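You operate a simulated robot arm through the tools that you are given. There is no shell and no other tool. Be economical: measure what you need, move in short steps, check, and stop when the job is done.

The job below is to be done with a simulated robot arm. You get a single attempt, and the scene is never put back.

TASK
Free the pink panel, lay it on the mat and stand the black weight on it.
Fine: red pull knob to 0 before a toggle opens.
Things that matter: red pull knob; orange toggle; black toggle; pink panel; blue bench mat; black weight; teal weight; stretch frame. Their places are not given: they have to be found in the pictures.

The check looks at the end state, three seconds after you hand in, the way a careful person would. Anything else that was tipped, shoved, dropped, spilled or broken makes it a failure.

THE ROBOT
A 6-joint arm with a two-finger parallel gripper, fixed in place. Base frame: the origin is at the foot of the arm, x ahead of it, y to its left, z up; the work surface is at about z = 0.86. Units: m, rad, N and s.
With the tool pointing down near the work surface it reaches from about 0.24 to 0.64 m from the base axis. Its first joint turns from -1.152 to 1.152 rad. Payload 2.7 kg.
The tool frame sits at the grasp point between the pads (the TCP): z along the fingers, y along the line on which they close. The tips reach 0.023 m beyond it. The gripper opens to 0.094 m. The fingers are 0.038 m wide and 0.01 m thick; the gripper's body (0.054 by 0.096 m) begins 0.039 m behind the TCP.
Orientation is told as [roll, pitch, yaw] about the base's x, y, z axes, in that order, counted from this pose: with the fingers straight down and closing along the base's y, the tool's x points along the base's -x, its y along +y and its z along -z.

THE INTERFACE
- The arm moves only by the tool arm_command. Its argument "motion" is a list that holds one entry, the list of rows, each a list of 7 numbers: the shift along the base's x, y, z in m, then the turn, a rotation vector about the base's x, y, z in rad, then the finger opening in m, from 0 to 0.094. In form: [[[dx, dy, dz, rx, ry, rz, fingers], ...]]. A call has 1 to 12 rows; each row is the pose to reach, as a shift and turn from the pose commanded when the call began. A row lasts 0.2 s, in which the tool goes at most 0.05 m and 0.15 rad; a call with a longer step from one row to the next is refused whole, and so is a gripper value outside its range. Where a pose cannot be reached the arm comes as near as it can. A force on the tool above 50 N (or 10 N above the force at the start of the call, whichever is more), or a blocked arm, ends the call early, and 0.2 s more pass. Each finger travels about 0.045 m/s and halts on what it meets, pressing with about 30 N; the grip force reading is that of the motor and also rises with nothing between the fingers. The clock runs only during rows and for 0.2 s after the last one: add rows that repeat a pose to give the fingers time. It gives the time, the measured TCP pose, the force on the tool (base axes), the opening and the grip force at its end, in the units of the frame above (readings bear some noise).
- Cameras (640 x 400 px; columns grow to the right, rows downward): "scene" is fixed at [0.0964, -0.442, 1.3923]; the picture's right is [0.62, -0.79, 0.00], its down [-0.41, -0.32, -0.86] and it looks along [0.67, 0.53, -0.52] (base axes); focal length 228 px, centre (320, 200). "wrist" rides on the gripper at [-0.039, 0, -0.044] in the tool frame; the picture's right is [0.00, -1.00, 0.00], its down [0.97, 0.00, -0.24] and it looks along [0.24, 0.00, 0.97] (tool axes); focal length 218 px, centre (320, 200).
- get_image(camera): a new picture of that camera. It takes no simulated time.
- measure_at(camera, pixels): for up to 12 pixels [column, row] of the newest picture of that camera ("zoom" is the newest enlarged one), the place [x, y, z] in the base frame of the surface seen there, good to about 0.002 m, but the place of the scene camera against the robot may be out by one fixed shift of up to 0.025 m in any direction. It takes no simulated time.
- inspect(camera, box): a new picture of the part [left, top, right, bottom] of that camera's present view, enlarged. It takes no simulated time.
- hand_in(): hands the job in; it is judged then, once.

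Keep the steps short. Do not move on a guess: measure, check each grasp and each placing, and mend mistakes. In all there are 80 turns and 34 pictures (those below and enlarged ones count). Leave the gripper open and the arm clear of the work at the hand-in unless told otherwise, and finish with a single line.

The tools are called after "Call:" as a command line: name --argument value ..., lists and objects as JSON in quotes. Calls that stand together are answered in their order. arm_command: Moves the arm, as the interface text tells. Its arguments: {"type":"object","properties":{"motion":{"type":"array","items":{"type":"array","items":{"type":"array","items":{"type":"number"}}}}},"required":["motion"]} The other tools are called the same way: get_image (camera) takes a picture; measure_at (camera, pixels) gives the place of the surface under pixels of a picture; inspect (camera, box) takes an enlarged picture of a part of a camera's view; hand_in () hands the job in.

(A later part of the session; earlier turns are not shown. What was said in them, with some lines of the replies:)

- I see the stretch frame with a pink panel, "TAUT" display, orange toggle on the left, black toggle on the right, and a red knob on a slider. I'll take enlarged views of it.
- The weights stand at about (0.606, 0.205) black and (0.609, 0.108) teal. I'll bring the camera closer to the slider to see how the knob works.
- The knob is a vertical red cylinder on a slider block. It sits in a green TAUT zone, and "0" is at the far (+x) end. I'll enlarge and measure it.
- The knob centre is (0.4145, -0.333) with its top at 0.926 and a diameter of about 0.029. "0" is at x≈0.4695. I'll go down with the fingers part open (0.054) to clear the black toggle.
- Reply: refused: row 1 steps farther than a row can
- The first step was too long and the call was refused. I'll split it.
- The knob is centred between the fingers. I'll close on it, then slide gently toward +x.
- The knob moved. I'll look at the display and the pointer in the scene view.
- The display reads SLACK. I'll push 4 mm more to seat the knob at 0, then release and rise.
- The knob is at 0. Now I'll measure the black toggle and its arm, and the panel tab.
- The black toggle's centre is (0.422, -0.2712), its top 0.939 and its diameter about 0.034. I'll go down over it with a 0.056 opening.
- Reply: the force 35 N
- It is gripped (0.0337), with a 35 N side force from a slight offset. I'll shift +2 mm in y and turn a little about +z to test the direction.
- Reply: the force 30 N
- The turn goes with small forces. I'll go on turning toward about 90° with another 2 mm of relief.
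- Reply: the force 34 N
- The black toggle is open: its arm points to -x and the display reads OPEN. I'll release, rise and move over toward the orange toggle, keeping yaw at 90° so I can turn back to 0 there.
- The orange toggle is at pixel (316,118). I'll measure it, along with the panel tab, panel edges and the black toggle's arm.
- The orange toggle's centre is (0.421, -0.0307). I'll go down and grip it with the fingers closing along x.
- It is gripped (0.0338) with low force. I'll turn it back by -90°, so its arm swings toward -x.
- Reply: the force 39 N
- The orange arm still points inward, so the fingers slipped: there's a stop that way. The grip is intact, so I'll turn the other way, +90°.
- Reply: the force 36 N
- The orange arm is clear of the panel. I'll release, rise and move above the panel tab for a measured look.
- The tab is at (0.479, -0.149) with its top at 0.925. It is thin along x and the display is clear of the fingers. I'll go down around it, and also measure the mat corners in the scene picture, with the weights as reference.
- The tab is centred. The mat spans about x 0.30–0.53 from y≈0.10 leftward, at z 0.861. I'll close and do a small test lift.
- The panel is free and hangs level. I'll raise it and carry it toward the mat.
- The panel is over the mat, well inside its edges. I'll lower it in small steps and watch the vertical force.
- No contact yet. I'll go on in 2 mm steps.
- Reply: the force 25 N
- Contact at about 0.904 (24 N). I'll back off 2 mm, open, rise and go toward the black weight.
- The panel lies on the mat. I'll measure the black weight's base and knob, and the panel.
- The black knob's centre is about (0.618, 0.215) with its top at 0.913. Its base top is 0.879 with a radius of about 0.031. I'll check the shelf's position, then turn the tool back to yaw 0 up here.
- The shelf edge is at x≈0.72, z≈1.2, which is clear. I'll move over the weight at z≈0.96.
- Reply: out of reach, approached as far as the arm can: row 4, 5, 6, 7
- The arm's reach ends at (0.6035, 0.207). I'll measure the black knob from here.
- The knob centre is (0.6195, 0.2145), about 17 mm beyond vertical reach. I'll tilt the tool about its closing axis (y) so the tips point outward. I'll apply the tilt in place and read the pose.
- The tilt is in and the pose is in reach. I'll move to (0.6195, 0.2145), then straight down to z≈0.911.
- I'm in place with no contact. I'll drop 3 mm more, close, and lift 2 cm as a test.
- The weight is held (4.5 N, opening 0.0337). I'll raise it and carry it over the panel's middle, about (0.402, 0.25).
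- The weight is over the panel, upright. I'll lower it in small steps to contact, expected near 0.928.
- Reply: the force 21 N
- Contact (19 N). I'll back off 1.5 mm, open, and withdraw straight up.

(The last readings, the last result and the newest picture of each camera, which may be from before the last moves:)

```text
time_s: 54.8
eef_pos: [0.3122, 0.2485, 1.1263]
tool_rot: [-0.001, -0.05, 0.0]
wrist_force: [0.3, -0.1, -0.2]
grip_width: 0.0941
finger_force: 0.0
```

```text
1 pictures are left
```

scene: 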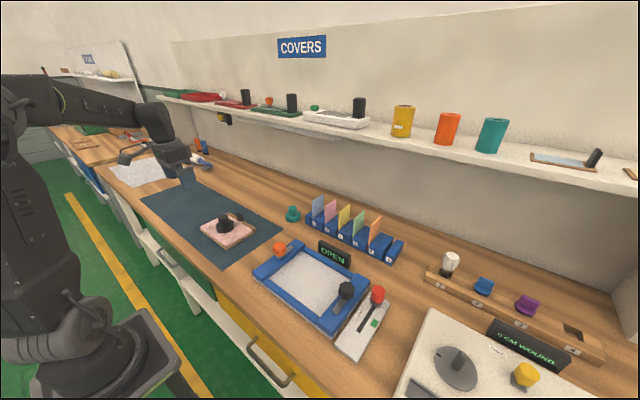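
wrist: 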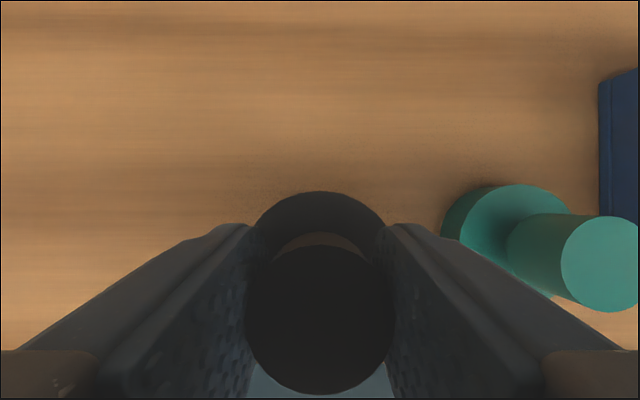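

The black weight stands on the panel, the panel is on the mat, the knob is at 0 and the teal weight is untouched. One last close look before handing in.

Call:
inspect --camera "scene" --box '[180, 190, 320, 280]'

```text
4.44 times, centred on (250, 235) of scene
```

zoom: 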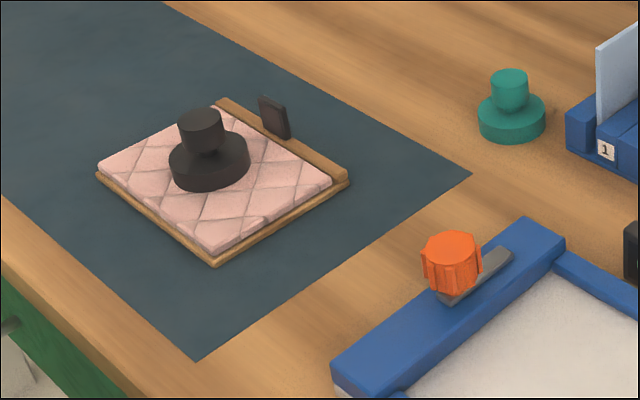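

Everything stands upright and flat, and the gripper is open and clear. I'll hand in.

Call:
hand_in

```text
The job is handed in.
```

The red knob was set to 0 before either toggle opened; the pink panel now lies flat on the blue mat with the black weight standing upright on it, and the job is handed in.
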